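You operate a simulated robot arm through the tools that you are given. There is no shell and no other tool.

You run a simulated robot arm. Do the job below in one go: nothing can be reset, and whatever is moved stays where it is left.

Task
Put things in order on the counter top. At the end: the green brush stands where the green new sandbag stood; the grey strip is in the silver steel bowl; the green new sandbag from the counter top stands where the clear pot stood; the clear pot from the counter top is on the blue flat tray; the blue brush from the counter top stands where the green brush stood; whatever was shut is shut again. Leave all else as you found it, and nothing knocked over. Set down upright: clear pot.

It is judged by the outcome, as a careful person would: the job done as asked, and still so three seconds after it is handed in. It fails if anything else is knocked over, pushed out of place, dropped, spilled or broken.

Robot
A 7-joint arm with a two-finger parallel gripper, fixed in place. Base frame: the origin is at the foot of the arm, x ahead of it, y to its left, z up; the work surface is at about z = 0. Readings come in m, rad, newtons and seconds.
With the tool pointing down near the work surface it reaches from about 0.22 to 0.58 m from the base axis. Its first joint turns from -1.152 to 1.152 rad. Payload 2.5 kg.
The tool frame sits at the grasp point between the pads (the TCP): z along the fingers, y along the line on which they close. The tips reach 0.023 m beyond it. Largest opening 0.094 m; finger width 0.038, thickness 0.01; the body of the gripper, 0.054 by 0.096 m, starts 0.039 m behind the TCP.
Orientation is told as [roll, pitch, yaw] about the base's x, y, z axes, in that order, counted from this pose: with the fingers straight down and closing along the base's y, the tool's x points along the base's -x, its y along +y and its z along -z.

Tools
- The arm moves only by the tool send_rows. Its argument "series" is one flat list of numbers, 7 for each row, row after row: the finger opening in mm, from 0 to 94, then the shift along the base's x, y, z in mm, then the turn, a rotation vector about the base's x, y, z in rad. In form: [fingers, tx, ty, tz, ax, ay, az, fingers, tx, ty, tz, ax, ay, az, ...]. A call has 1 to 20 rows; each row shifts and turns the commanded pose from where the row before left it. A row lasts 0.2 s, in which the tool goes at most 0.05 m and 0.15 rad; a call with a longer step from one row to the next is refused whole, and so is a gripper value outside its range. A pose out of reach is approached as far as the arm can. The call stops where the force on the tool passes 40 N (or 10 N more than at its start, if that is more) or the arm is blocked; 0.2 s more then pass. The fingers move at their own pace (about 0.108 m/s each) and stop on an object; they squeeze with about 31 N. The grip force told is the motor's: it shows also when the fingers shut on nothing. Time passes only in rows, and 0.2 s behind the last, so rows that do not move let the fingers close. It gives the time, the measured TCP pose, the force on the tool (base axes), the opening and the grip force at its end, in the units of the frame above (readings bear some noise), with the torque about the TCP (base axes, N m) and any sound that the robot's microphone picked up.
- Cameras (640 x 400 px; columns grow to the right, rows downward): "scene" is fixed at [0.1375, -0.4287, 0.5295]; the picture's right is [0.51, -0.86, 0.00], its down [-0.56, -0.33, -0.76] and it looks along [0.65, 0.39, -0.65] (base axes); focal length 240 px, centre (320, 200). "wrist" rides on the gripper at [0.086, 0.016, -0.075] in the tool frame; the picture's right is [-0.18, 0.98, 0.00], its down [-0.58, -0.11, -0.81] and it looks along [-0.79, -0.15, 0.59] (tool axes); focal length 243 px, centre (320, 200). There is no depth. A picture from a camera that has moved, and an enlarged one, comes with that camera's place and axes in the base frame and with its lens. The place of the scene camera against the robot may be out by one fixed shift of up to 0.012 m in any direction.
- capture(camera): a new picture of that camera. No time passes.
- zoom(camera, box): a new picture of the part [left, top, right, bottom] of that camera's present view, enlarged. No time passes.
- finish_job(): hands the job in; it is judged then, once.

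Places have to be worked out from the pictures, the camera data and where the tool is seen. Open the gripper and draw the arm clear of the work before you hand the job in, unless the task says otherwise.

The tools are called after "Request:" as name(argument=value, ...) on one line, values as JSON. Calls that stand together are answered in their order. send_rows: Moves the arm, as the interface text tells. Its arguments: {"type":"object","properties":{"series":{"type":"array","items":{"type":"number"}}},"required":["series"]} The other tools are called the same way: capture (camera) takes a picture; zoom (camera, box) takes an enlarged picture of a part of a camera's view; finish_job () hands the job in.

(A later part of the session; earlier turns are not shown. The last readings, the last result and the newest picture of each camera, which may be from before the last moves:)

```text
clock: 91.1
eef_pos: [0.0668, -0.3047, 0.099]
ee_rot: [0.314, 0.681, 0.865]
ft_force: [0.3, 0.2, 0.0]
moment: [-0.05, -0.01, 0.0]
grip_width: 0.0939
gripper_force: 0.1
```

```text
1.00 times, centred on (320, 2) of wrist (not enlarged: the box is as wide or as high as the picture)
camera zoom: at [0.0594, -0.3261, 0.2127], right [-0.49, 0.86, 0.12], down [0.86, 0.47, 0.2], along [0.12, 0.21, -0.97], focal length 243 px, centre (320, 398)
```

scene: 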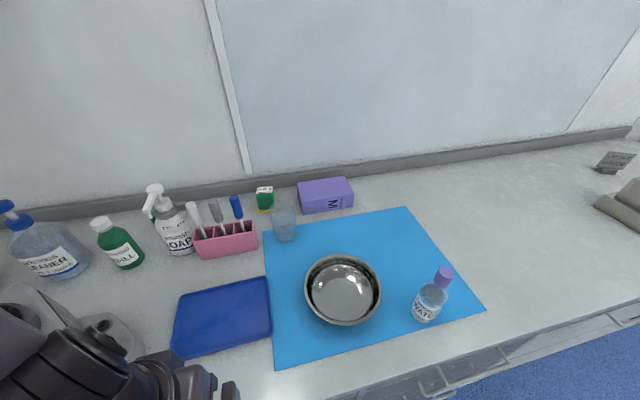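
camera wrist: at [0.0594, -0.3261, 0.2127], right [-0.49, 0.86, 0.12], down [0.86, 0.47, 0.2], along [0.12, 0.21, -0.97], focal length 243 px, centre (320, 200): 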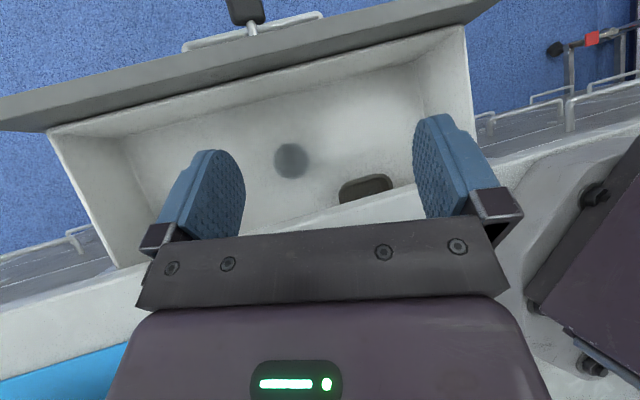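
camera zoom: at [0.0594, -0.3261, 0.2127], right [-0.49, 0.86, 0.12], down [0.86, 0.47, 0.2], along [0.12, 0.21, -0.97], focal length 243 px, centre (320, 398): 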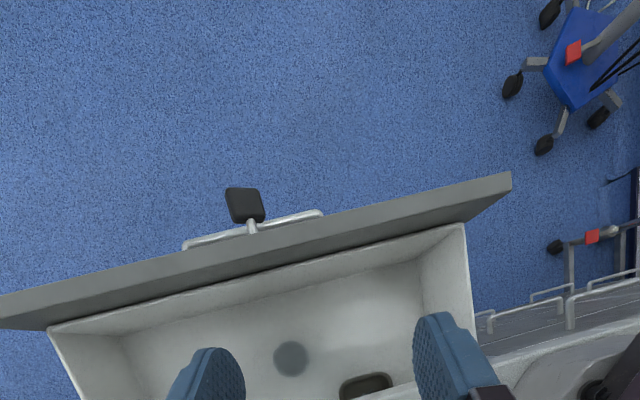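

Request:
zoom(camera="wrist", box=[50, 100, 210, 200])

Request:
zoom(camera="wrist", box=[200, 80, 360, 180])

Request:
zoom(camera="wrist", box=[320, 40, 480, 140])

Request:
zoom(camera="wrist", box=[240, 130, 420, 230])

Request:
zoom(camera="wrist", box=[262, 135, 322, 185])

```text
4.00 times, centred on (130, 150) of wrist
camera zoom: at [0.0594, -0.3261, 0.2127], right [-0.49, 0.86, 0.12], down [0.86, 0.47, 0.2], along [0.12, 0.21, -0.97], focal length 970 px, centre (1080, 400)
```

zoom: 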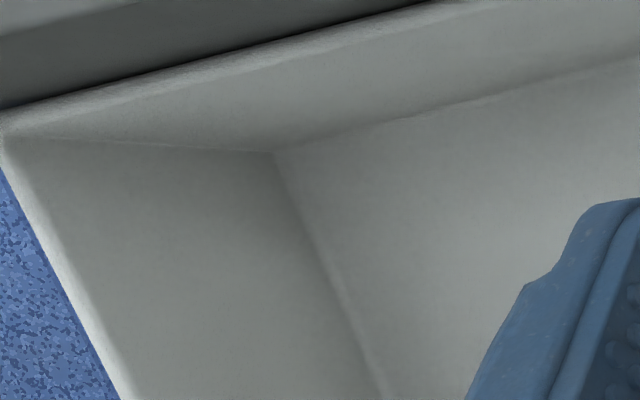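

```text
4.00 times, centred on (280, 130) of wrist
camera zoom: at [0.0594, -0.3261, 0.2127], right [-0.49, 0.86, 0.12], down [0.86, 0.47, 0.2], along [0.12, 0.21, -0.97], focal length 970 px, centre (480, 480)
```

zoom: 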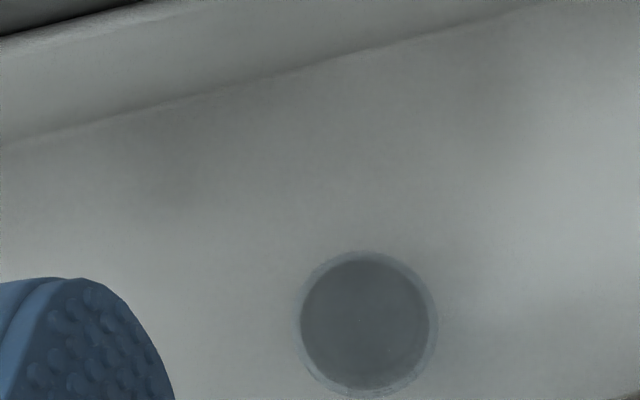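

```text
4.00 times, centred on (400, 90) of wrist
camera zoom: at [0.0594, -0.3261, 0.2127], right [-0.49, 0.86, 0.12], down [0.86, 0.47, 0.2], along [0.12, 0.21, -0.97], focal length 970 px, centre (0, 640)
```

zoom: 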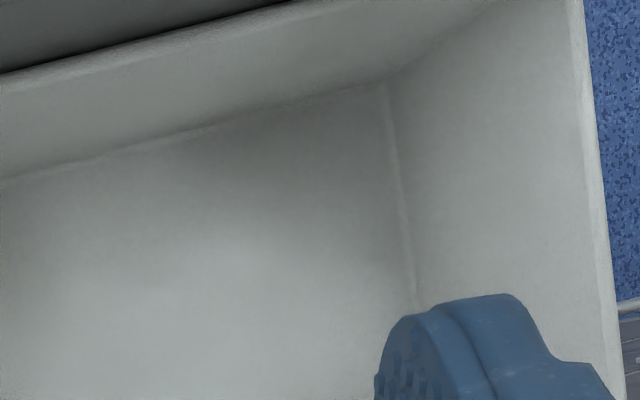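

```text
3.56 times, centred on (330, 180) of wrist
camera zoom: at [0.0594, -0.3261, 0.2127], right [-0.49, 0.86, 0.12], down [0.86, 0.47, 0.2], along [0.12, 0.21, -0.97], focal length 863 px, centre (284, 271)
```

zoom: 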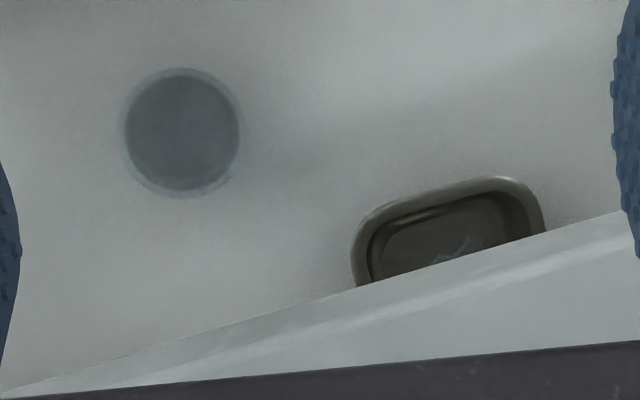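

```text
8.00 times, centred on (292, 160) of wrist
camera zoom: at [0.0594, -0.3261, 0.2127], right [-0.49, 0.86, 0.12], down [0.86, 0.47, 0.2], along [0.12, 0.21, -0.97], focal length 1941 px, centre (544, 520)
```

zoom: 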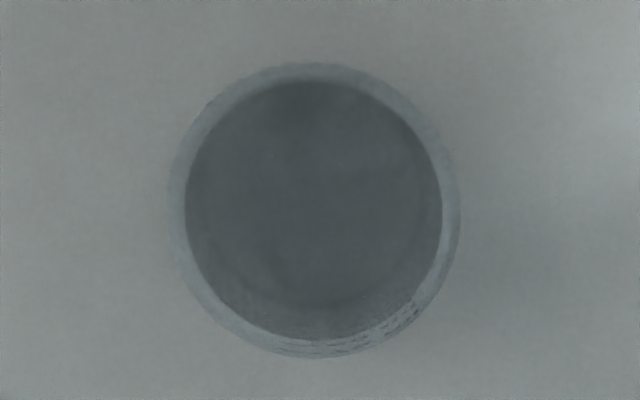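

Still nothing but the cup and the dish. I check the metal bar seen by the robot's foot, the tray and the bowl at high zoom.

Request:
zoom(camera="scene", box=[60, 290, 140, 400])

Request:
zoom(camera="scene", box=[165, 270, 285, 370])

Request:
zoom(camera="scene", box=[310, 255, 380, 320])

Request:
zoom(camera="scene", box=[260, 190, 310, 250])

Request:
zoom(camera="scene", box=[180, 180, 270, 265])

```text
3.64 times, centred on (100, 345) of scene
camera zoom: at [0.1374, -0.4287, 0.5295], right [0.51, -0.86, 0.0], down [-0.56, -0.33, -0.76], along [0.65, 0.39, -0.65], focal length 871 px, centre (1120, -327)
```

zoom: 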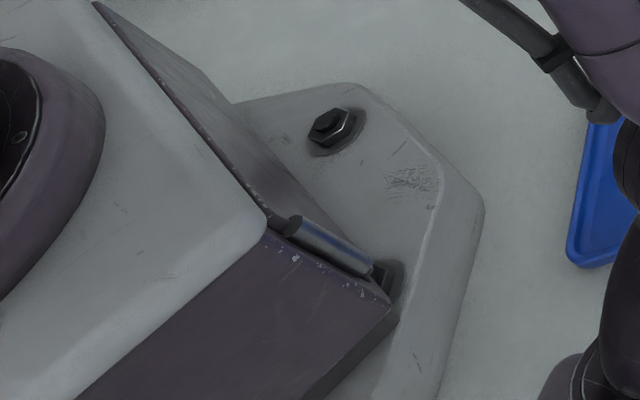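

```text
4.00 times, centred on (225, 320) of scene
camera zoom: at [0.1374, -0.4287, 0.5295], right [0.51, -0.86, 0.0], down [-0.56, -0.33, -0.76], along [0.65, 0.39, -0.65], focal length 958 px, centre (700, -280)
```

zoom: 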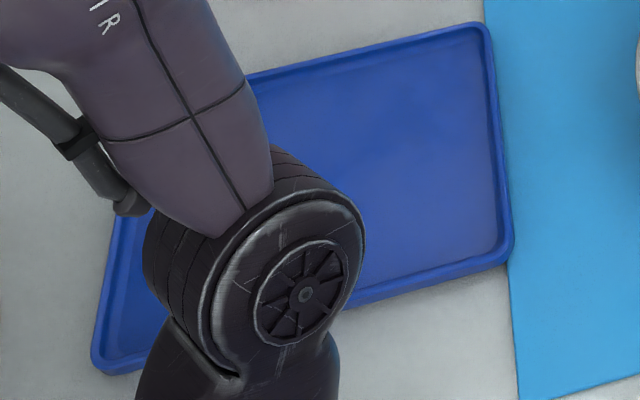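

```text
6.15 times, centred on (345, 288) of scene
camera zoom: at [0.1374, -0.4287, 0.5295], right [0.51, -0.86, 0.0], down [-0.56, -0.33, -0.76], along [0.65, 0.39, -0.65], focal length 1474 px, centre (166, -338)
```

zoom: 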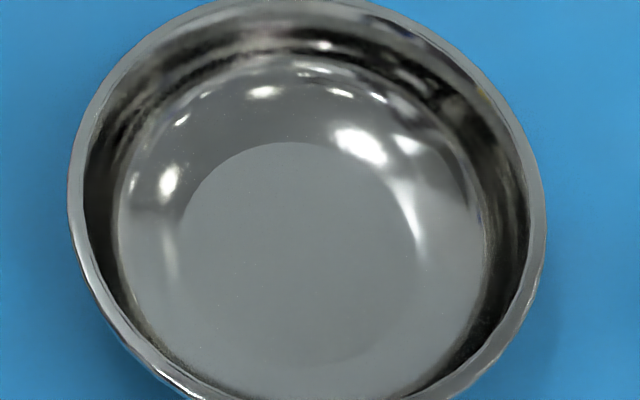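

```text
6.67 times, centred on (285, 220) of scene
camera zoom: at [0.1374, -0.4287, 0.5295], right [0.51, -0.86, 0.0], down [-0.56, -0.33, -0.76], along [0.65, 0.39, -0.65], focal length 1597 px, centre (553, 67)
```

zoom: 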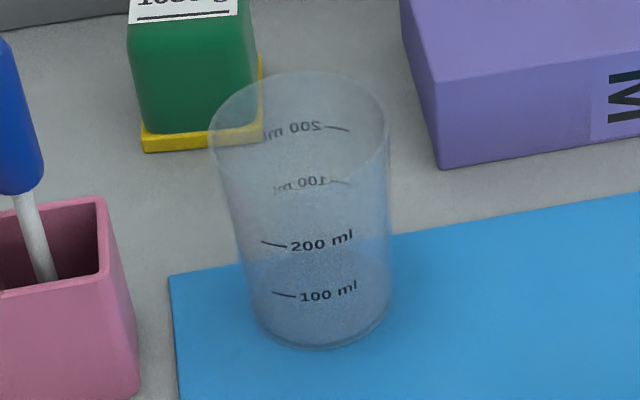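

```text
4.71 times, centred on (225, 222) of scene
camera zoom: at [0.1374, -0.4287, 0.5295], right [0.51, -0.86, 0.0], down [-0.56, -0.33, -0.76], along [0.65, 0.39, -0.65], focal length 1128 px, centre (767, 94)
```

zoom: 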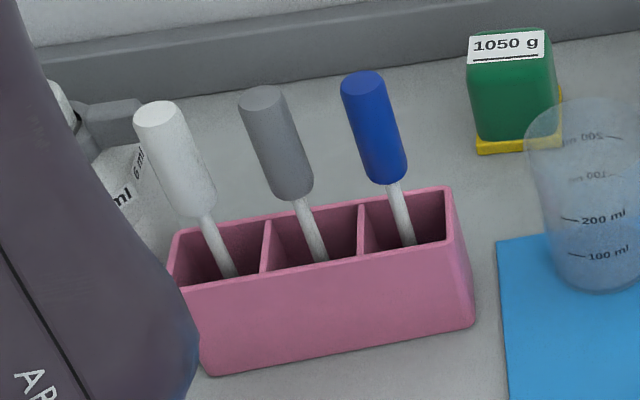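

To judge the patch in the dish, I will push the drawer further out so the dish is fully exposed. I turn the closed fingers back into the pushing pose first.

Request:
send_rows(series=[50, 0.3, -8.9, 3, -0.02588, -0.024, -0.13315, 0, 0.3, -8.9, 3, -0.02588, -0.024, -0.13315, 0, 0.3, -8.9, 3, -0.02588, -0.024, -0.13315, 0, 0.3, -8.9, 3, -0.02588, -0.024, -0.13315, 0, 0.3, -8.9, 0, -0.02588, -0.024, -0.13315, 0, 0.3, -8.9, 0, -0.02588, -0.024, -0.13315, 0, 0.3, -8.9, 0, -0.02588, -0.024, -0.13315, 0, 0.3, -8.9, 0, -0.02588, -0.024, -0.13315, 0, 0.3, -8.9, 0, -0.02588, -0.024, -0.13315, 0, 0.3, -8.9, 0, -0.02588, -0.024, -0.13315, 0, 0.3, -8.9, 0, -0.02588, -0.024, -0.13315])

Request:
capture(camera="wrist")

```text
clock: 93.5
eef_pos: [0.0696, -0.4047, 0.1168]
ee_rot: [-0.001, 0.447, -0.791]
ft_force: [0.6, -0.1, 0.6]
moment: [0.01, 0.01, -0.02]
grip_width: 0.0
gripper_force: 31.0
```

```text
taken
camera wrist: at [0.0495, -0.3623, 0.2207], right [0.82, 0.57, -0.08], down [0.54, -0.7, 0.48], along [0.22, -0.43, -0.88], focal length 243 px, centre (320, 200)
```

wrist: 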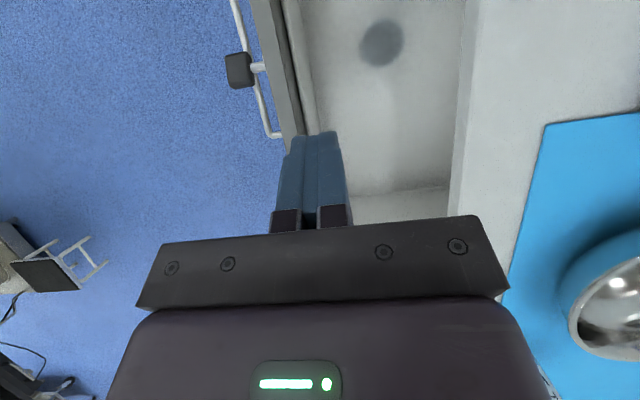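

Request:
zoom(camera="wrist", box=[230, 40, 390, 140])

```text
4.00 times, centred on (310, 90) of wrist
camera zoom: at [0.0495, -0.3623, 0.2207], right [0.82, 0.57, -0.08], down [0.54, -0.7, 0.48], along [0.22, -0.43, -0.88], focal length 970 px, centre (360, 640)
```

zoom: 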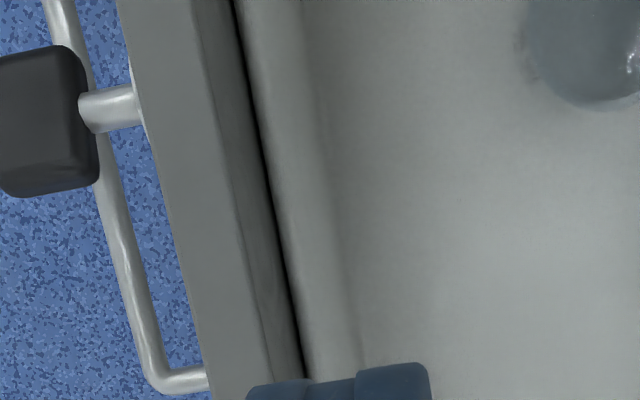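

The drawer's inner wall is at n about -0.261, so the fingers have clearance. I descend inside it and push outward again.

Request:
send_rows(series=[0, 0, 0, -40, 0, 0, 0, 0, 0, 0, -40, 0, 0, 0, 0, 0, 0, -30, 0, 0, 0, 0, 0, 0, -22, 0, 0, 0, 0, -8, -8, 0, 0, 0, 0, 0, -8, -8, 0, 0.04, 0.04, 0, 0, -8, -8, 0, 0.04, 0.04, 0, 0, -8, -8, 0, 0.04, 0.04, 0, 0, -8, -8, 0, 0.03, 0.03, 0, 0, -8, -8, 0, 0.03, 0.03, 0, 0, -8, -8, 0, 0.03, 0.03, 0])

Request:
zoom(camera="scene", box=[0, 396, 640, 400])

Request:
zoom(camera="wrist", box=[0, 0, 640, 4])

```text
clock: 95.9
eef_pos: [0.0166, -0.4613, -0.0171]
ee_rot: [0.001, 0.745, -0.787]
ft_force: [0.2, -0.2, 0.1]
moment: [-0.01, -0.04, -0.01]
grip_width: 0.0
gripper_force: 31.3
```

```text
1.00 times, centred on (320, 398) of scene (not enlarged: the box is as wide or as high as the picture)
camera zoom: at [0.1375, -0.4287, 0.5295], right [0.51, -0.86, 0.0], down [-0.56, -0.33, -0.76], along [0.65, 0.39, -0.65], focal length 240 px, centre (320, 2)
```

zoom: 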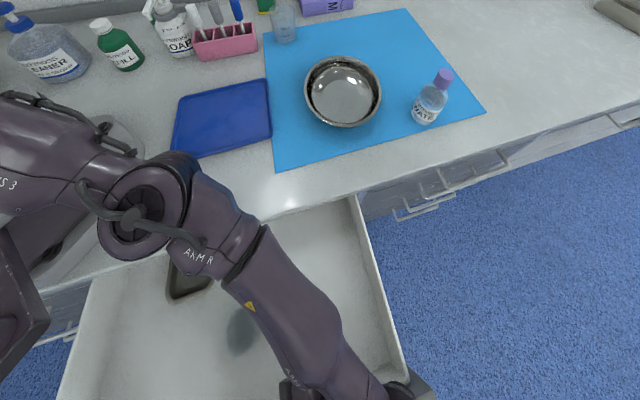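

```text
1.00 times, centred on (320, 2) of wrist (not enlarged: the box is as wide or as high as the picture)
camera zoom: at [0.0176, -0.4424, 0.0972], right [0.79, 0.6, -0.12], down [0.61, -0.77, 0.2], along [0.02, -0.23, -0.97], focal length 243 px, centre (320, 398)
```

zoom: 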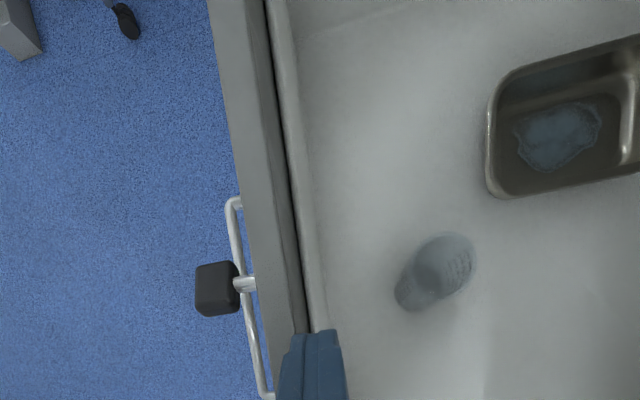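

Request:
zoom(camera="wrist", box=[480, 0, 640, 4])

Request:
zoom(camera="wrist", box=[320, 0, 640, 4])

Request:
capture(camera="wrist")

```text
4.00 times, centred on (560, 2) of wrist
camera zoom: at [0.0176, -0.4424, 0.0972], right [0.79, 0.6, -0.12], down [0.61, -0.77, 0.2], along [0.02, -0.23, -0.97], focal length 970 px, centre (-640, 992)
```

zoom: 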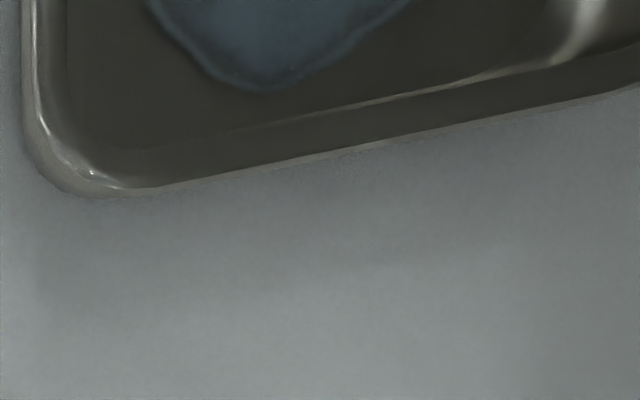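

```text
2.00 times, centred on (480, 2) of wrist
camera zoom: at [0.0176, -0.4424, 0.0972], right [0.79, 0.6, -0.12], down [0.61, -0.77, 0.2], along [0.02, -0.23, -0.97], focal length 485 px, centre (0, 596)
```

zoom: 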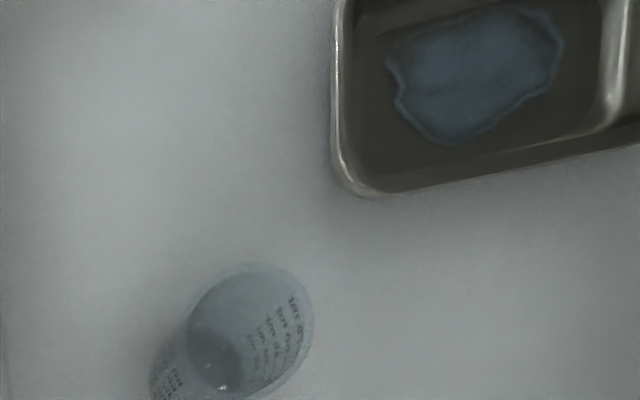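

```text
taken
camera wrist: at [0.0176, -0.4424, 0.0972], right [0.79, 0.6, -0.12], down [0.61, -0.77, 0.2], along [0.02, -0.23, -0.97], focal length 243 px, centre (320, 200)
```

wrist: 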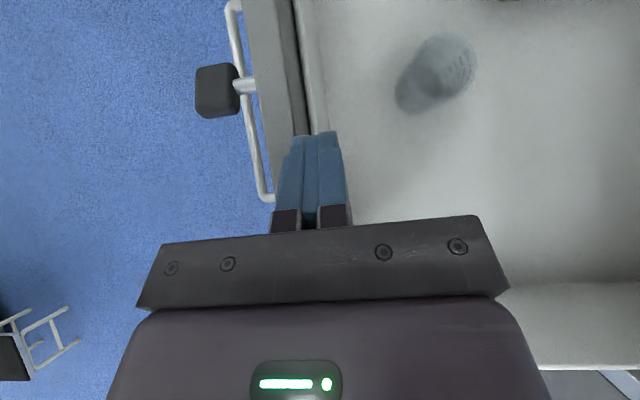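

The dish holds only a dried blue stain, so there's no strip in it. I raise the camera for one more high-resolution scan of the now almost fully exposed drawer.

Request:
send_rows(series=[0, 4, 4, 25, 0, 0, 0, 0, 4, 4, 40, 0, 0, 0, 0, 10, 0, 40, 0, 0, 0, 0, 20, 0, 40, 0, 0, 0, 0, 25, 0, 30, 0, 0, 0, 0, 25, 0, 20, 0, 0, 0, 0, 20, 0, 20, 0, 0, 0])

Request:
capture(camera="wrist")

Request:
zoom(camera="wrist", box=[0, 0, 640, 4])

```text
clock: 97.5
eef_pos: [0.1221, -0.4517, 0.1987]
ee_rot: [-0.004, 0.743, -0.789]
ft_force: [-0.3, -0.3, 1.2]
moment: [-0.01, 0.01, -0.05]
grip_width: 0.0002
gripper_force: 30.5
```

```text
taken
camera wrist: at [0.1232, -0.4325, 0.3114], right [0.79, 0.6, -0.13], down [0.61, -0.77, 0.2], along [0.02, -0.24, -0.97], focal length 243 px, centre (320, 200)
```

wrist: 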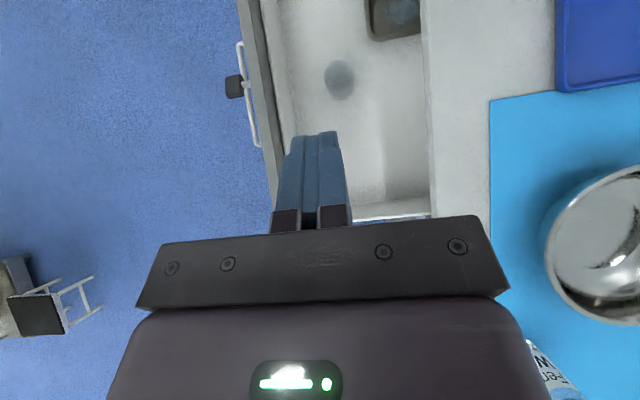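

```text
1.00 times, centred on (320, 2) of wrist (not enlarged: the box is as wide or as high as the picture)
camera zoom: at [0.1232, -0.4325, 0.3114], right [0.79, 0.6, -0.13], down [0.61, -0.77, 0.2], along [0.02, -0.24, -0.97], focal length 243 px, centre (320, 398)
```

zoom: 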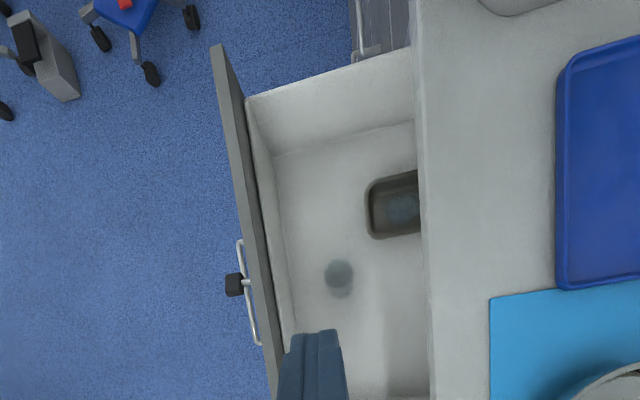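

Request:
zoom(camera="wrist", box=[250, 0, 440, 110])

Request:
zoom(camera="wrist", box=[330, 90, 450, 220])

Request:
zoom(camera="wrist", box=[240, 0, 440, 2])

```text
3.37 times, centred on (345, 55) of wrist
camera zoom: at [0.1232, -0.4325, 0.3114], right [0.79, 0.6, -0.13], down [0.61, -0.77, 0.2], along [0.02, -0.24, -0.97], focal length 817 px, centre (236, 688)
```

zoom: 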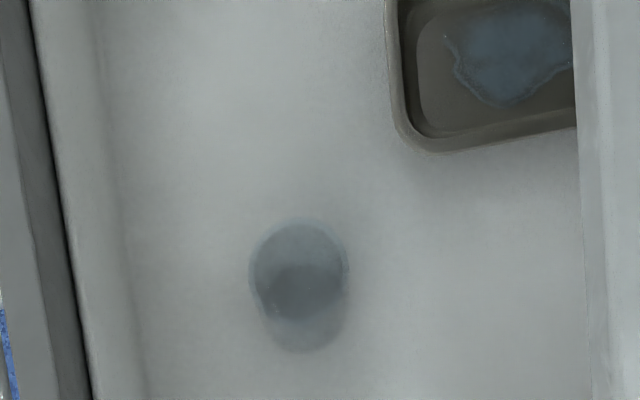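

```text
3.08 times, centred on (390, 155) of wrist
camera zoom: at [0.1232, -0.4325, 0.3114], right [0.79, 0.6, -0.13], down [0.61, -0.77, 0.2], along [0.02, -0.24, -0.97], focal length 746 px, centre (105, 338)
```

zoom: 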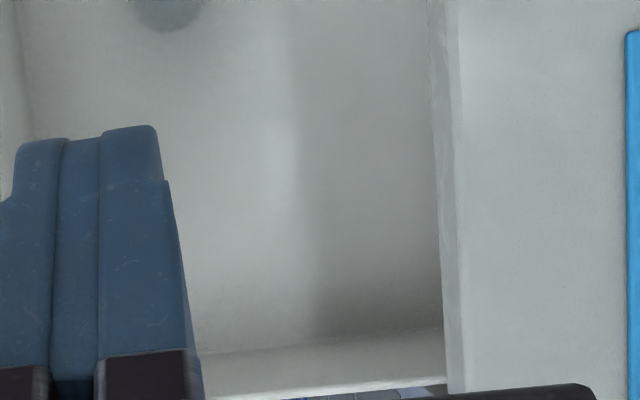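

```text
3.20 times, centred on (340, 1) of wrist
camera zoom: at [0.1232, -0.4325, 0.3114], right [0.79, 0.6, -0.13], down [0.61, -0.77, 0.2], along [0.02, -0.24, -0.97], focal length 776 px, centre (256, 837)
```

zoom: 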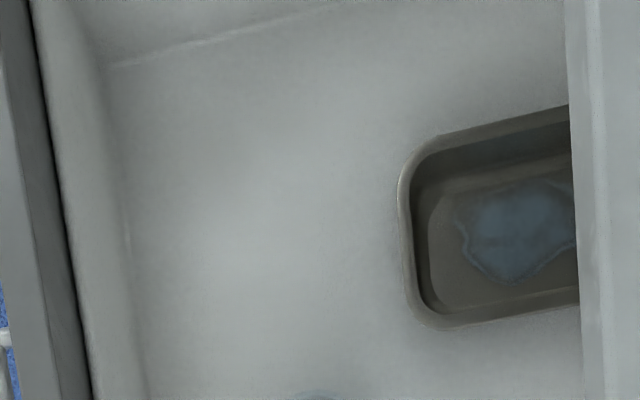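

The drawer surely holds no strip, so I shut it again. I straddle the front panel with the open fingers to draw it back in, starting by moving above the panel.

Request:
send_rows(series=[94, -28, -3.2, 0, -0.05, -0.05, 0, 94, -28, -3.2, 0, -0.05, -0.05, 0, 94, -28, -3.2, -10, 0, 0, 0, 94, -29, -3.2, -20, 0, 0, 0, 94, 0, 0, -40, 0, 0, 0, 94, 0, 0, -40, 0, 0, 0])

Request:
capture(camera="wrist")

Request:
zoom(camera="wrist", box=[0, 0, 640, 4])

```text
clock: 98.9
eef_pos: [0.0091, -0.4651, 0.0855]
ee_rot: [-0.002, 0.602, -0.788]
ft_force: [-0.5, 0.1, 0.1]
moment: [-0.02, 0.01, 0.0]
grip_width: 0.0938
gripper_force: 0.1
```

```text
taken
camera wrist: at [-0.0015, -0.4353, 0.1962], right [0.8, 0.59, -0.11], down [0.58, -0.74, 0.34], along [0.12, -0.33, -0.94], focal length 243 px, centre (320, 200)
```

wrist: 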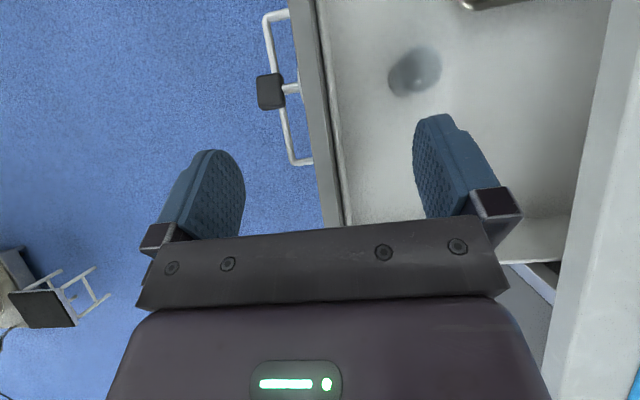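

```text
1.00 times, centred on (320, 2) of wrist (not enlarged: the box is as wide or as high as the picture)
camera zoom: at [-0.0015, -0.4353, 0.1962], right [0.8, 0.59, -0.11], down [0.58, -0.74, 0.34], along [0.12, -0.33, -0.94], focal length 243 px, centre (320, 398)
```

zoom: 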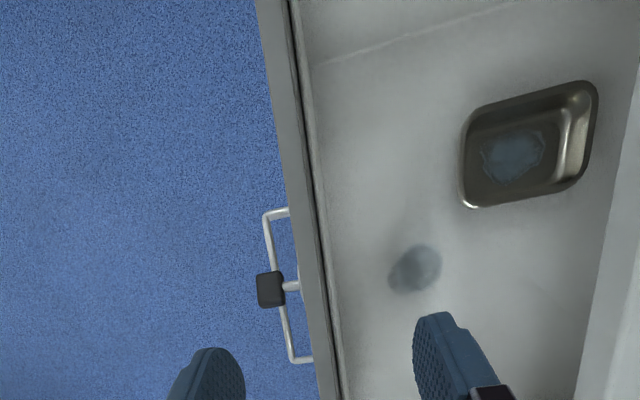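

Both drawer items are clearly seen and undisturbed. I lower the fingers around the front panel, grip it and draw the drawer inward.

Request:
send_rows(series=[94, 0, 0, -40, 0, 0, 0, 94, 0, 0, -40, 0, 0, 0, 94, 0, 0, -33, 0, 0, 0, 60, 0, 0, 0, 0, 0, 0, 30, 0, 0, 0, 0, 0, 0, 15, 0, 0, 0, 0, 0, 0, 15, 0, 0, 0, 0, 0, 0])

Request:
capture(camera="wrist")

```text
clock: 100.5
eef_pos: [0.0088, -0.465, -0.0252]
ee_rot: [0.001, 0.601, -0.787]
ft_force: [1.7, 0.9, -1.0]
moment: [0.6, 0.12, 0.3]
grip_width: 0.0179
gripper_force: 44.7
```

```text
taken
camera wrist: at [-0.0013, -0.4345, 0.0853], right [0.8, 0.59, -0.1], down [0.58, -0.74, 0.34], along [0.12, -0.33, -0.94], focal length 243 px, centre (320, 200)
```

wrist: 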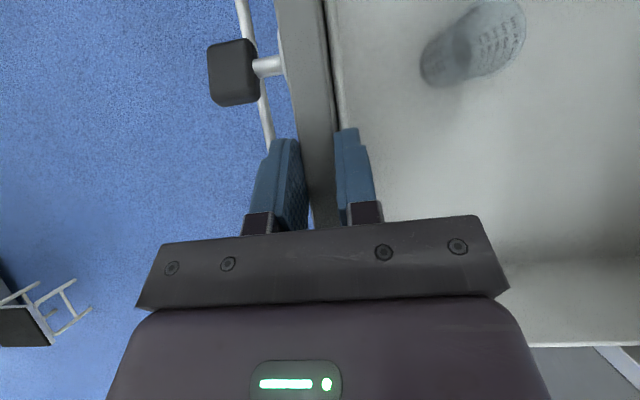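

The fingers grip the front panel (18 mm). I draw the drawer inward about 14 cm.

Request:
send_rows(series=[15, 7, 7, 0, 0, 0, 0, 15, 9, 9, 0, 0, 0, 0, 15, 9, 9, 0, 0, 0, 0, 15, 9, 9, 0, 0, 0, 0, 15, 9, 9, 0, 0, 0, 0, 15, 9, 9, 0, 0, 0, 0, 15, 9, 9, 0, 0, 0, 0, 15, 9, 9, 0, 0, 0, 0, 15, 9, 9, 0, 0, 0, 0, 15, 9, 9, 0, 0, 0, 0, 15, 9, 9, 0, 0, 0, 0])

Request:
capture(camera="wrist")

```text
clock: 102.9
eef_pos: [0.1061, -0.3674, -0.0246]
ee_rot: [-0.001, 0.606, -0.788]
ft_force: [-16.0, 12.2, -13.9]
moment: [0.62, 0.44, 0.7]
grip_width: 0.0178
gripper_force: 44.4
```

```text
taken
camera wrist: at [0.0972, -0.3373, 0.0856], right [0.8, 0.59, -0.1], down [0.58, -0.74, 0.33], along [0.12, -0.33, -0.94], focal length 243 px, centre (320, 200)
```

wrist: 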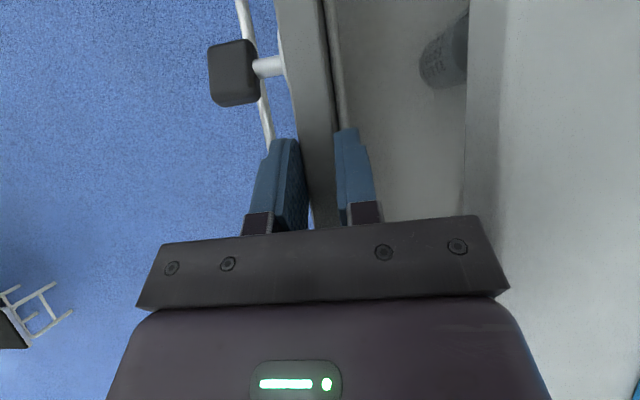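

I release the panel, move outside the drawer front and lower the closed fingers to push on the bar handle.

Request:
send_rows(series=[60, 0, 0, 0, 0, 0, 0, 94, 0, 0, 0, 0, 0, 0, 94, 0, 0, 40, 0, 0, 0, 94, 0, 0, 40, 0, 0, 0, 50, -20, -20, 0, 0, 0, 0, 0, -20, -20, 0, 0, 0, 0, 0, -22, -22, 0, 0, 0, 0, 0, 0, 0, -40, 0, 0, 0, 0, 0, 0, -40, 0, 0, 0, 0, 0, 0, -40, 0, 0, 0, 0, 0, 0, -40, 0, 0, 0, 0, 0, 0, -18, 0, 0, 0])

Request:
capture(camera="wrist")

```text
clock: 105.5
eef_pos: [0.0459, -0.4304, -0.1228]
ee_rot: [0.0, 0.602, -0.787]
ft_force: [0.5, 0.0, 0.3]
moment: [-0.01, -0.01, -0.01]
grip_width: 0.0001
gripper_force: 31.5
```

```text
taken
camera wrist: at [0.0363, -0.4006, -0.0123], right [0.8, 0.59, -0.1], down [0.58, -0.74, 0.34], along [0.12, -0.33, -0.94], focal length 243 px, centre (320, 200)
```

wrist: 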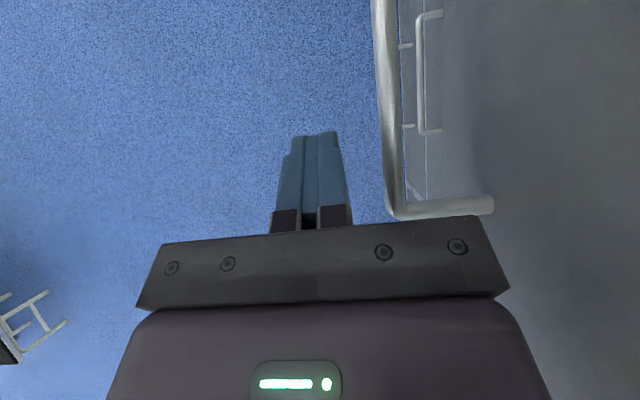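

Request:
send_rows(series=[0, 8, 8, 0, 0, 0, 0, 0, 8, 8, 0, 0, 0, 0, 0, 8, 8, 0, 0, 0, 0, 0, 8, 8, 0, 0, 0, 0, 0, 8, 8, 0, 0, 0, 0, 0, 8, 8, 0, 0, 0, 0, 0, 8, 8, 0, 0, 0, 0, 0, 8, 8, 0, 0, 0, 0, 0, 7, 7, 0, 0, 0, 0])

Request:
capture(camera="wrist")

Request:
zoom(camera="scene", box=[0, 396, 640, 400])

```text
clock: 107.5
eef_pos: [0.1173, -0.3597, -0.1204]
ee_rot: [-0.002, 0.601, -0.787]
ft_force: [0.2, 0.2, 0.1]
moment: [0.02, -0.01, -0.03]
grip_width: 0.0002
gripper_force: 30.7
```

```text
taken
camera wrist: at [0.1077, -0.3287, -0.0106], right [0.8, 0.59, -0.11], down [0.58, -0.74, 0.34], along [0.12, -0.33, -0.94], focal length 243 px, centre (320, 200)
```

wrist: 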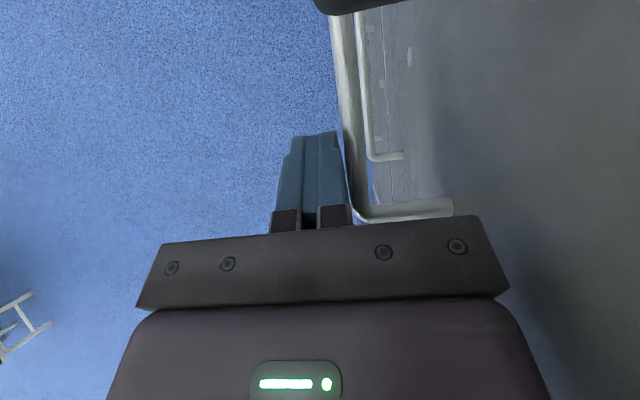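

```text
1.00 times, centred on (320, 398) of scene (not enlarged: the box is as wide or as high as the picture)
camera zoom: at [0.1375, -0.4287, 0.5295], right [0.51, -0.86, 0.0], down [-0.56, -0.33, -0.76], along [0.65, 0.39, -0.65], focal length 240 px, centre (320, 2)
```

zoom: 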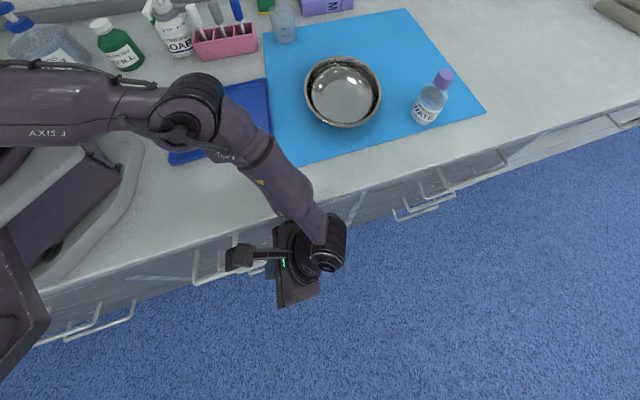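

Request:
send_rows(series=[0, 3, 3, 0, 0, 0, 0, 0, 3, 3, 0, 0, 0, 0, 0, 3, 3, 0, 0, 0, 0, 0, 3, 3, 0, 0, 0, 0])

Request:
capture(camera="wrist")

```text
clock: 108.2
eef_pos: [0.1183, -0.3584, -0.1199]
ee_rot: [-0.016, 0.594, -0.798]
ft_force: [0.0, -1.5, 0.1]
moment: [0.1, -0.04, -0.02]
grip_width: 0.0
gripper_force: 30.9
stopped in row 3: the force on the tool passed its limit at 47 N (the readings are from after the stop); the commanded pose is now the measured one
```

```text
taken
camera wrist: at [0.1099, -0.3258, -0.0108], right [0.8, 0.58, -0.12], down [0.58, -0.74, 0.34], along [0.11, -0.34, -0.93], focal length 243 px, centre (320, 200)
```

wrist: 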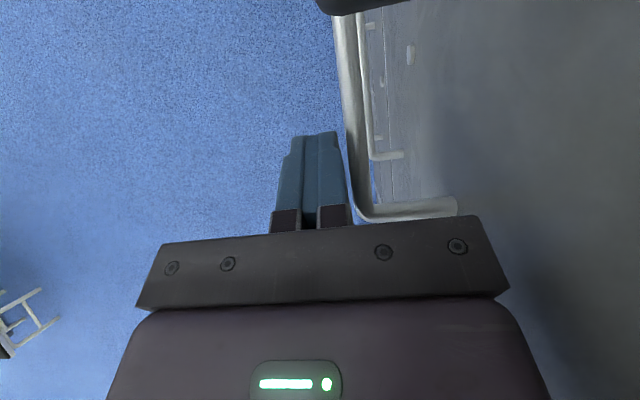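

The push stopped about 9 mm short, probably because the hand itself met the counter edge. I back off, lean the tool outward, and push again.

Request:
send_rows(series=[0, -8, -8, 0, 0, 0, 0, 0, 0, 0, 0, 0.09, -0.09, 0, 0, 0, 0, 0, 0.09, -0.09, 0, 0, 4, 4, 0, 0, 0, 0, 0, 4, 4, 0, 0, 0, 0, 0, 3, 3, 0, 0, 0, 0, 0, 3, 3, 0, 0, 0, 0, 0, 3, 3, 0, 0, 0, 0])

Request:
capture(camera="wrist")

```text
clock: 110.0
eef_pos: [0.1235, -0.3552, -0.1207]
ee_rot: [0.267, 0.574, -0.64]
ft_force: [-1.0, -1.7, -1.8]
moment: [0.01, 0.07, -0.03]
grip_width: 0.0
gripper_force: 30.8
stopped in row 8: the force on the tool passed its limit at 45 N (the readings are from after the stop); the commanded pose is now the measured one
```

```text
taken
camera wrist: at [0.0944, -0.3406, -0.0105], right [0.8, 0.59, 0.12], down [0.53, -0.79, 0.31], along [0.28, -0.19, -0.94], focal length 243 px, centre (320, 200)
```

wrist: 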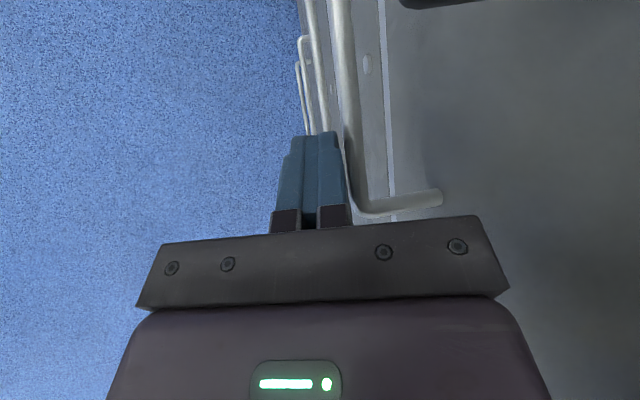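

The drawer front is now within a few millimetres of shut. I back out and turn the tool to look at the front and the knob.

Request:
send_rows(series=[0, -15, -15, 5, 0, 0, 0, 0, -15, -15, 15, 0, 0, 0, 0, -6, -6, 40, 0, 0, 0, 0, -6, -6, 40, 0, 0, 0, 0, -6, -6, 40, 0, 0, 0, 0, 0, 0, 30, 0, 0, 0, 40, 0, 0, 0, 0.0606, -0.0984, 0.0787, 40, 0, 0, 0, 0.0606, -0.0984, 0.0787, 40, 0, 0, 0, 0.0606, -0.0984, 0.0787, 40, 0, 0, 0, 0.0606, -0.0984, 0.0787, 40, 0, 0, 0, 0.0606, -0.0984, 0.0787, 40, 0, 0, 0, 0.0606, -0.0984, 0.0787, 40, 0, 0, 0, 0.0606, -0.0984, 0.0787, 40, 0, 0, 0, 0.0606, -0.0984, 0.0787, 40, 0, 0, 0, 0.0606, -0.0984, 0.0787, 40, 0, 0, 0, 0.0606, -0.0984, 0.0787])

Request:
capture(camera="wrist")

Request:
zoom(camera="wrist", box=[0, 0, 640, 4])

Request:
zoom(camera="scene", box=[0, 396, 640, 400])

```text
clock: 113.4
eef_pos: [0.0752, -0.3988, 0.0487]
ee_rot: [0.97, -0.327, 0.35]
ft_force: [-0.4, -0.5, 0.0]
moment: [-0.03, 0.02, -0.01]
grip_width: 0.0401
gripper_force: 0.0
```

```text
taken
camera wrist: at [-0.0009, -0.4841, 0.0736], right [-0.27, 0.49, 0.83], down [0.65, -0.53, 0.53], along [0.71, 0.69, -0.18], focal length 243 px, centre (320, 200)
```

wrist: 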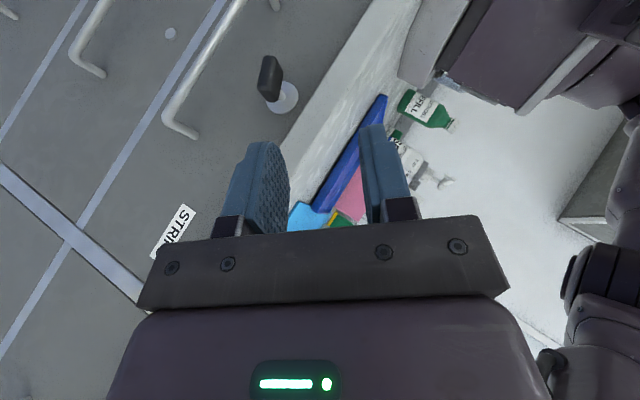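

```text
1.00 times, centred on (320, 2) of wrist (not enlarged: the box is as wide or as high as the picture)
camera zoom: at [-0.0009, -0.4841, 0.0736], right [-0.27, 0.49, 0.83], down [0.65, -0.53, 0.53], along [0.71, 0.69, -0.18], focal length 243 px, centre (320, 398)
```

zoom: 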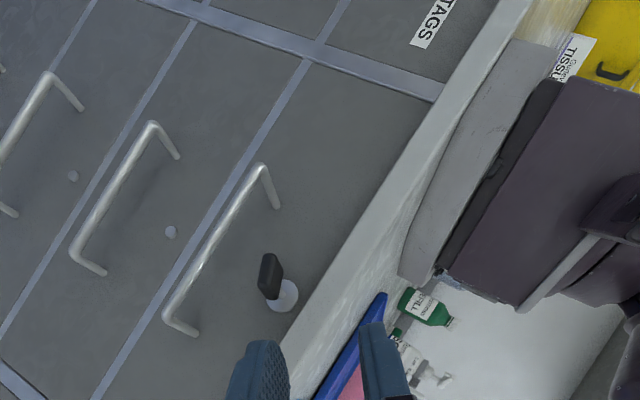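

```text
1.00 times, centred on (320, 398) of scene (not enlarged: the box is as wide or as high as the picture)
camera zoom: at [0.1375, -0.4287, 0.5295], right [0.51, -0.86, 0.0], down [-0.56, -0.33, -0.76], along [0.65, 0.39, -0.65], focal length 240 px, centre (320, 2)
```

zoom: 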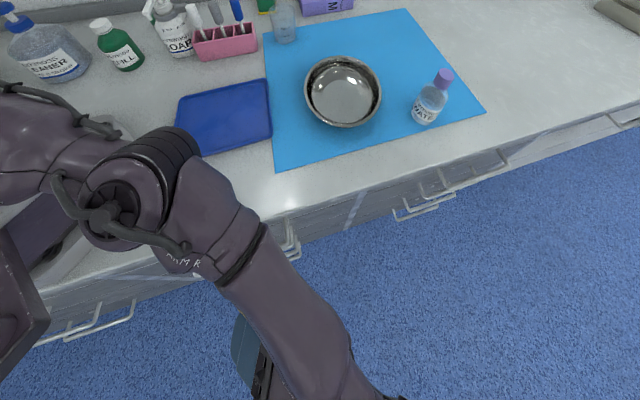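

The front looks flush with its neighbours. I move to the knob to turn it back to its original upright position.

Request:
send_rows(series=[40, 0, 11.3, -30, 0, 0, 0, 40, 0, 11.3, -30, 0, 0, 0, 40, 0, 11.3, -30, 0, 0, 0, 40, 2.6, 12.1, -4.5, 0, 0, 0, 40, 2.6, 12.1, -4.5, 0, 0, 0, 40, 2.6, 12.1, -4.5, 0, 0, 0])

Request:
capture(camera="wrist")

```text
clock: 114.8
eef_pos: [0.0831, -0.3318, -0.0555]
ee_rot: [0.971, -0.326, 0.346]
ft_force: [0.1, -0.1, 0.7]
moment: [-0.02, 0.01, 0.02]
grip_width: 0.04
gripper_force: 0.1
```

```text
taken
camera wrist: at [0.0064, -0.4162, -0.0304], right [-0.27, 0.49, 0.83], down [0.66, -0.54, 0.53], along [0.71, 0.69, -0.18], focal length 243 px, centre (320, 200)
```

wrist: 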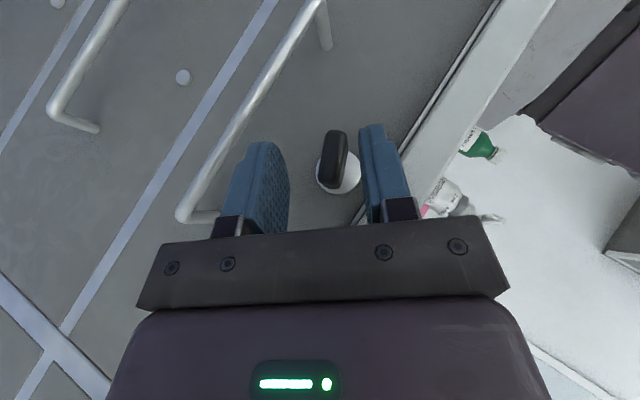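

Request:
send_rows(series=[40, 2.6, 12.1, -4.5, 0, 0, 0, 40, 2.6, 10, -3, 0, 0, 0, 40, 0, 0, 0, 0, 0, 0])

Request:
capture(camera="wrist")

```text
clock: 115.6
eef_pos: [0.0873, -0.3103, -0.0614]
ee_rot: [0.97, -0.324, 0.347]
ft_force: [0.7, 0.2, 0.9]
moment: [-0.02, -0.01, 0.0]
grip_width: 0.0402
gripper_force: 0.0
```

```text
taken
camera wrist: at [0.0112, -0.3944, -0.0378], right [-0.27, 0.49, 0.83], down [0.66, -0.54, 0.53], along [0.71, 0.68, -0.18], focal length 243 px, centre (320, 200)
```

wrist: 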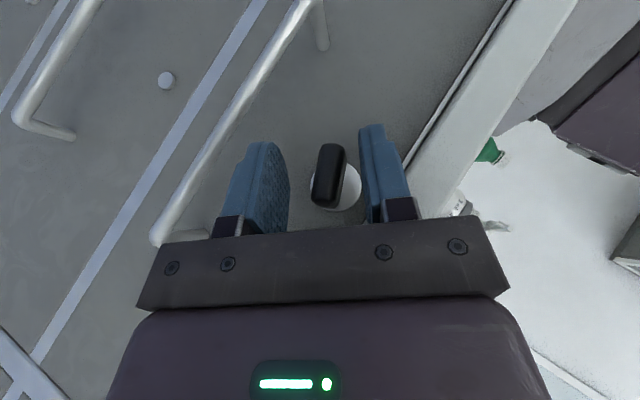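

Now I close on the knob to turn it back into line with the pads, then roll the tool back while holding it.

Request:
send_rows(series=[25, 0, 0, 0, 0, 0, 0, 12, 0, 0, 0, 0, 0, 0, 12, 0, 0, 0, 0, 0, 0])

Request:
capture(camera="wrist")

```text
clock: 116.4
eef_pos: [0.0864, -0.3084, -0.0619]
ee_rot: [0.974, -0.324, 0.345]
ft_force: [-6.8, 9.8, 9.2]
moment: [0.26, -0.17, 0.03]
grip_width: 0.0184
gripper_force: 7.1
```

```text
taken
camera wrist: at [0.0104, -0.394, -0.0378], right [-0.27, 0.49, 0.83], down [0.66, -0.54, 0.53], along [0.71, 0.69, -0.18], focal length 243 px, centre (320, 200)
```

wrist: 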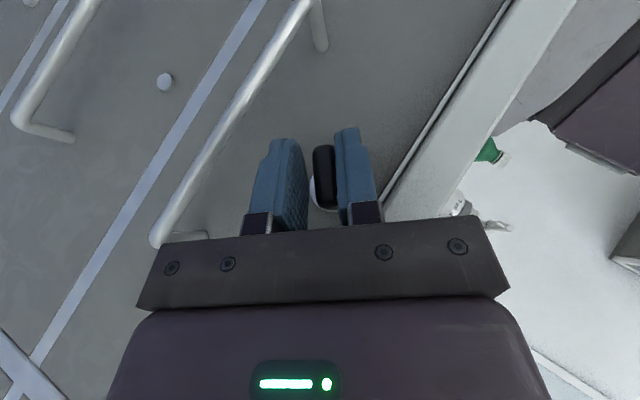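

Request:
send_rows(series=[0, 0, 0, 0, 0, 0, 0, 0, 0, 0, 0, -0.0707, -0.0707, 0, 0, 0, 0, 0, -0.0707, -0.0707, 0, 0, 0, 0, 0, -0.0707, -0.0707, 0, 0, 0, 0, 0, -0.0707, -0.0707, 0])

Request:
capture(camera="wrist")

```text
clock: 116.8
eef_pos: [0.0847, -0.3096, -0.0603]
ee_rot: [0.977, -0.324, 0.346]
ft_force: [0.0, 0.2, 0.9]
moment: [-0.2, 0.24, 0.17]
grip_width: 0.014
gripper_force: 45.4
stopped in row 2: the force on the tool passed its limit at 43 N (the readings are from after the stop); the commanded pose is now the measured one
```

```text
taken
camera wrist: at [0.0093, -0.3936, -0.0363], right [-0.27, 0.49, 0.83], down [0.66, -0.54, 0.53], along [0.71, 0.69, -0.18], focal length 243 px, centre (320, 200)
```

wrist: 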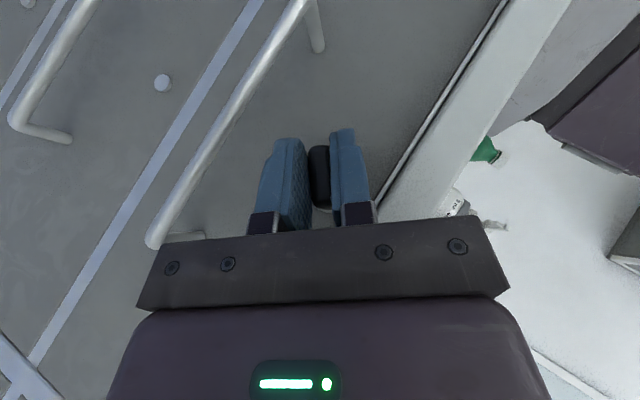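

Request:
send_rows(series=[0, 0, 0, 0, -0.05, -0.05, 0, 0, 0, 0, 0, -0.06, -0.06, 0, 0, 0, 0, 0, -0.06, -0.06, 0, 0, 0, 0, 0, -0.06, -0.06, 0, 0, 0, 0, 0, -0.06, -0.06, 0])

Request:
capture(camera="wrist")

```text
clock: 118.0
eef_pos: [0.0846, -0.308, -0.0605]
ee_rot: [0.569, -0.472, 0.506]
ft_force: [-14.8, 19.0, 28.1]
moment: [-0.02, 0.27, -0.14]
grip_width: 0.0141
gripper_force: 44.9
```

```text
taken
camera wrist: at [0.001, -0.3856, -0.0354], right [-0.47, 0.69, 0.56], down [0.46, -0.35, 0.82], along [0.75, 0.64, -0.15], focal length 243 px, centre (320, 200)
```

wrist: 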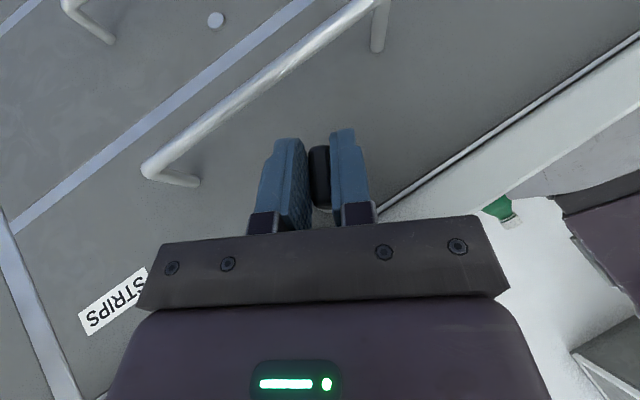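

Request:
send_rows(series=[0, -1.5, 1.5, 2.5, 0, 0, 0, 0, 0, 0, 0.3, -0.06, -0.06, 0, 0, -0.3, 0.3, 0.3, -0.06, -0.06, 0, 0, -0.3, 0.3, 0.3, -0.06, -0.06, 0])

Request:
capture(camera="wrist")

```text
clock: 119.0
eef_pos: [0.0843, -0.306, -0.0575]
ee_rot: [0.274, -0.523, 0.647]
ft_force: [-1.2, 3.6, -36.0]
moment: [-0.73, 0.67, -0.14]
grip_width: 0.0141
gripper_force: 44.9
```

```text
taken
camera wrist: at [-0.0039, -0.3799, -0.0354], right [-0.55, 0.77, 0.32], down [0.3, -0.18, 0.94], along [0.78, 0.61, -0.13], focal length 243 px, centre (320, 200)
```

wrist: 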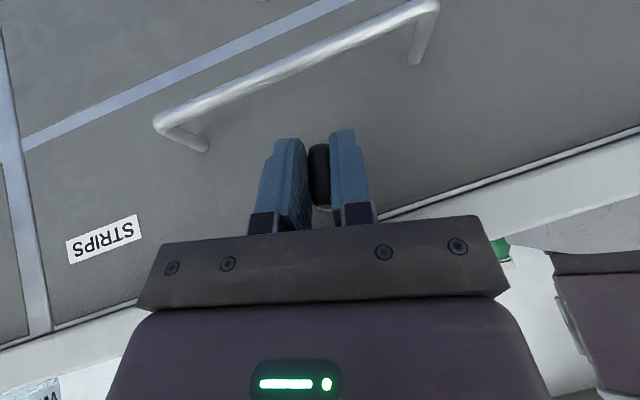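

Request:
send_rows(series=[0, 0, 0, -2.5, 0, 0, 0, 0, 0, 0, 0, -0.06, -0.06, 0, 0, 0, 0, 0, -0.06, -0.06, 0, 0, 0, 0, 0, -0.05, -0.05, 0])

Request:
capture(camera="wrist")

```text
clock: 119.7
eef_pos: [0.083, -0.308, -0.0593]
ee_rot: [0.174, -0.539, 0.697]
ft_force: [0.4, 1.9, 0.8]
moment: [-0.24, 0.21, -0.31]
grip_width: 0.0138
gripper_force: 44.2
out of reach, approached as far as the arm can: row 3
stopped in row 3: the force on the tool passed its limit at 61 N (the readings are from after the stop); the commanded pose is now the measured one
```

```text
taken
camera wrist: at [-0.0059, -0.3787, -0.037], right [-0.57, 0.79, 0.24], down [0.24, -0.13, 0.96], along [0.79, 0.61, -0.12], focal length 243 px, centre (320, 200)
```

wrist: 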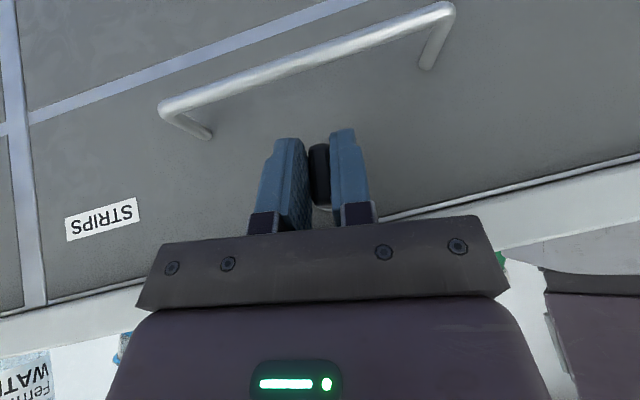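

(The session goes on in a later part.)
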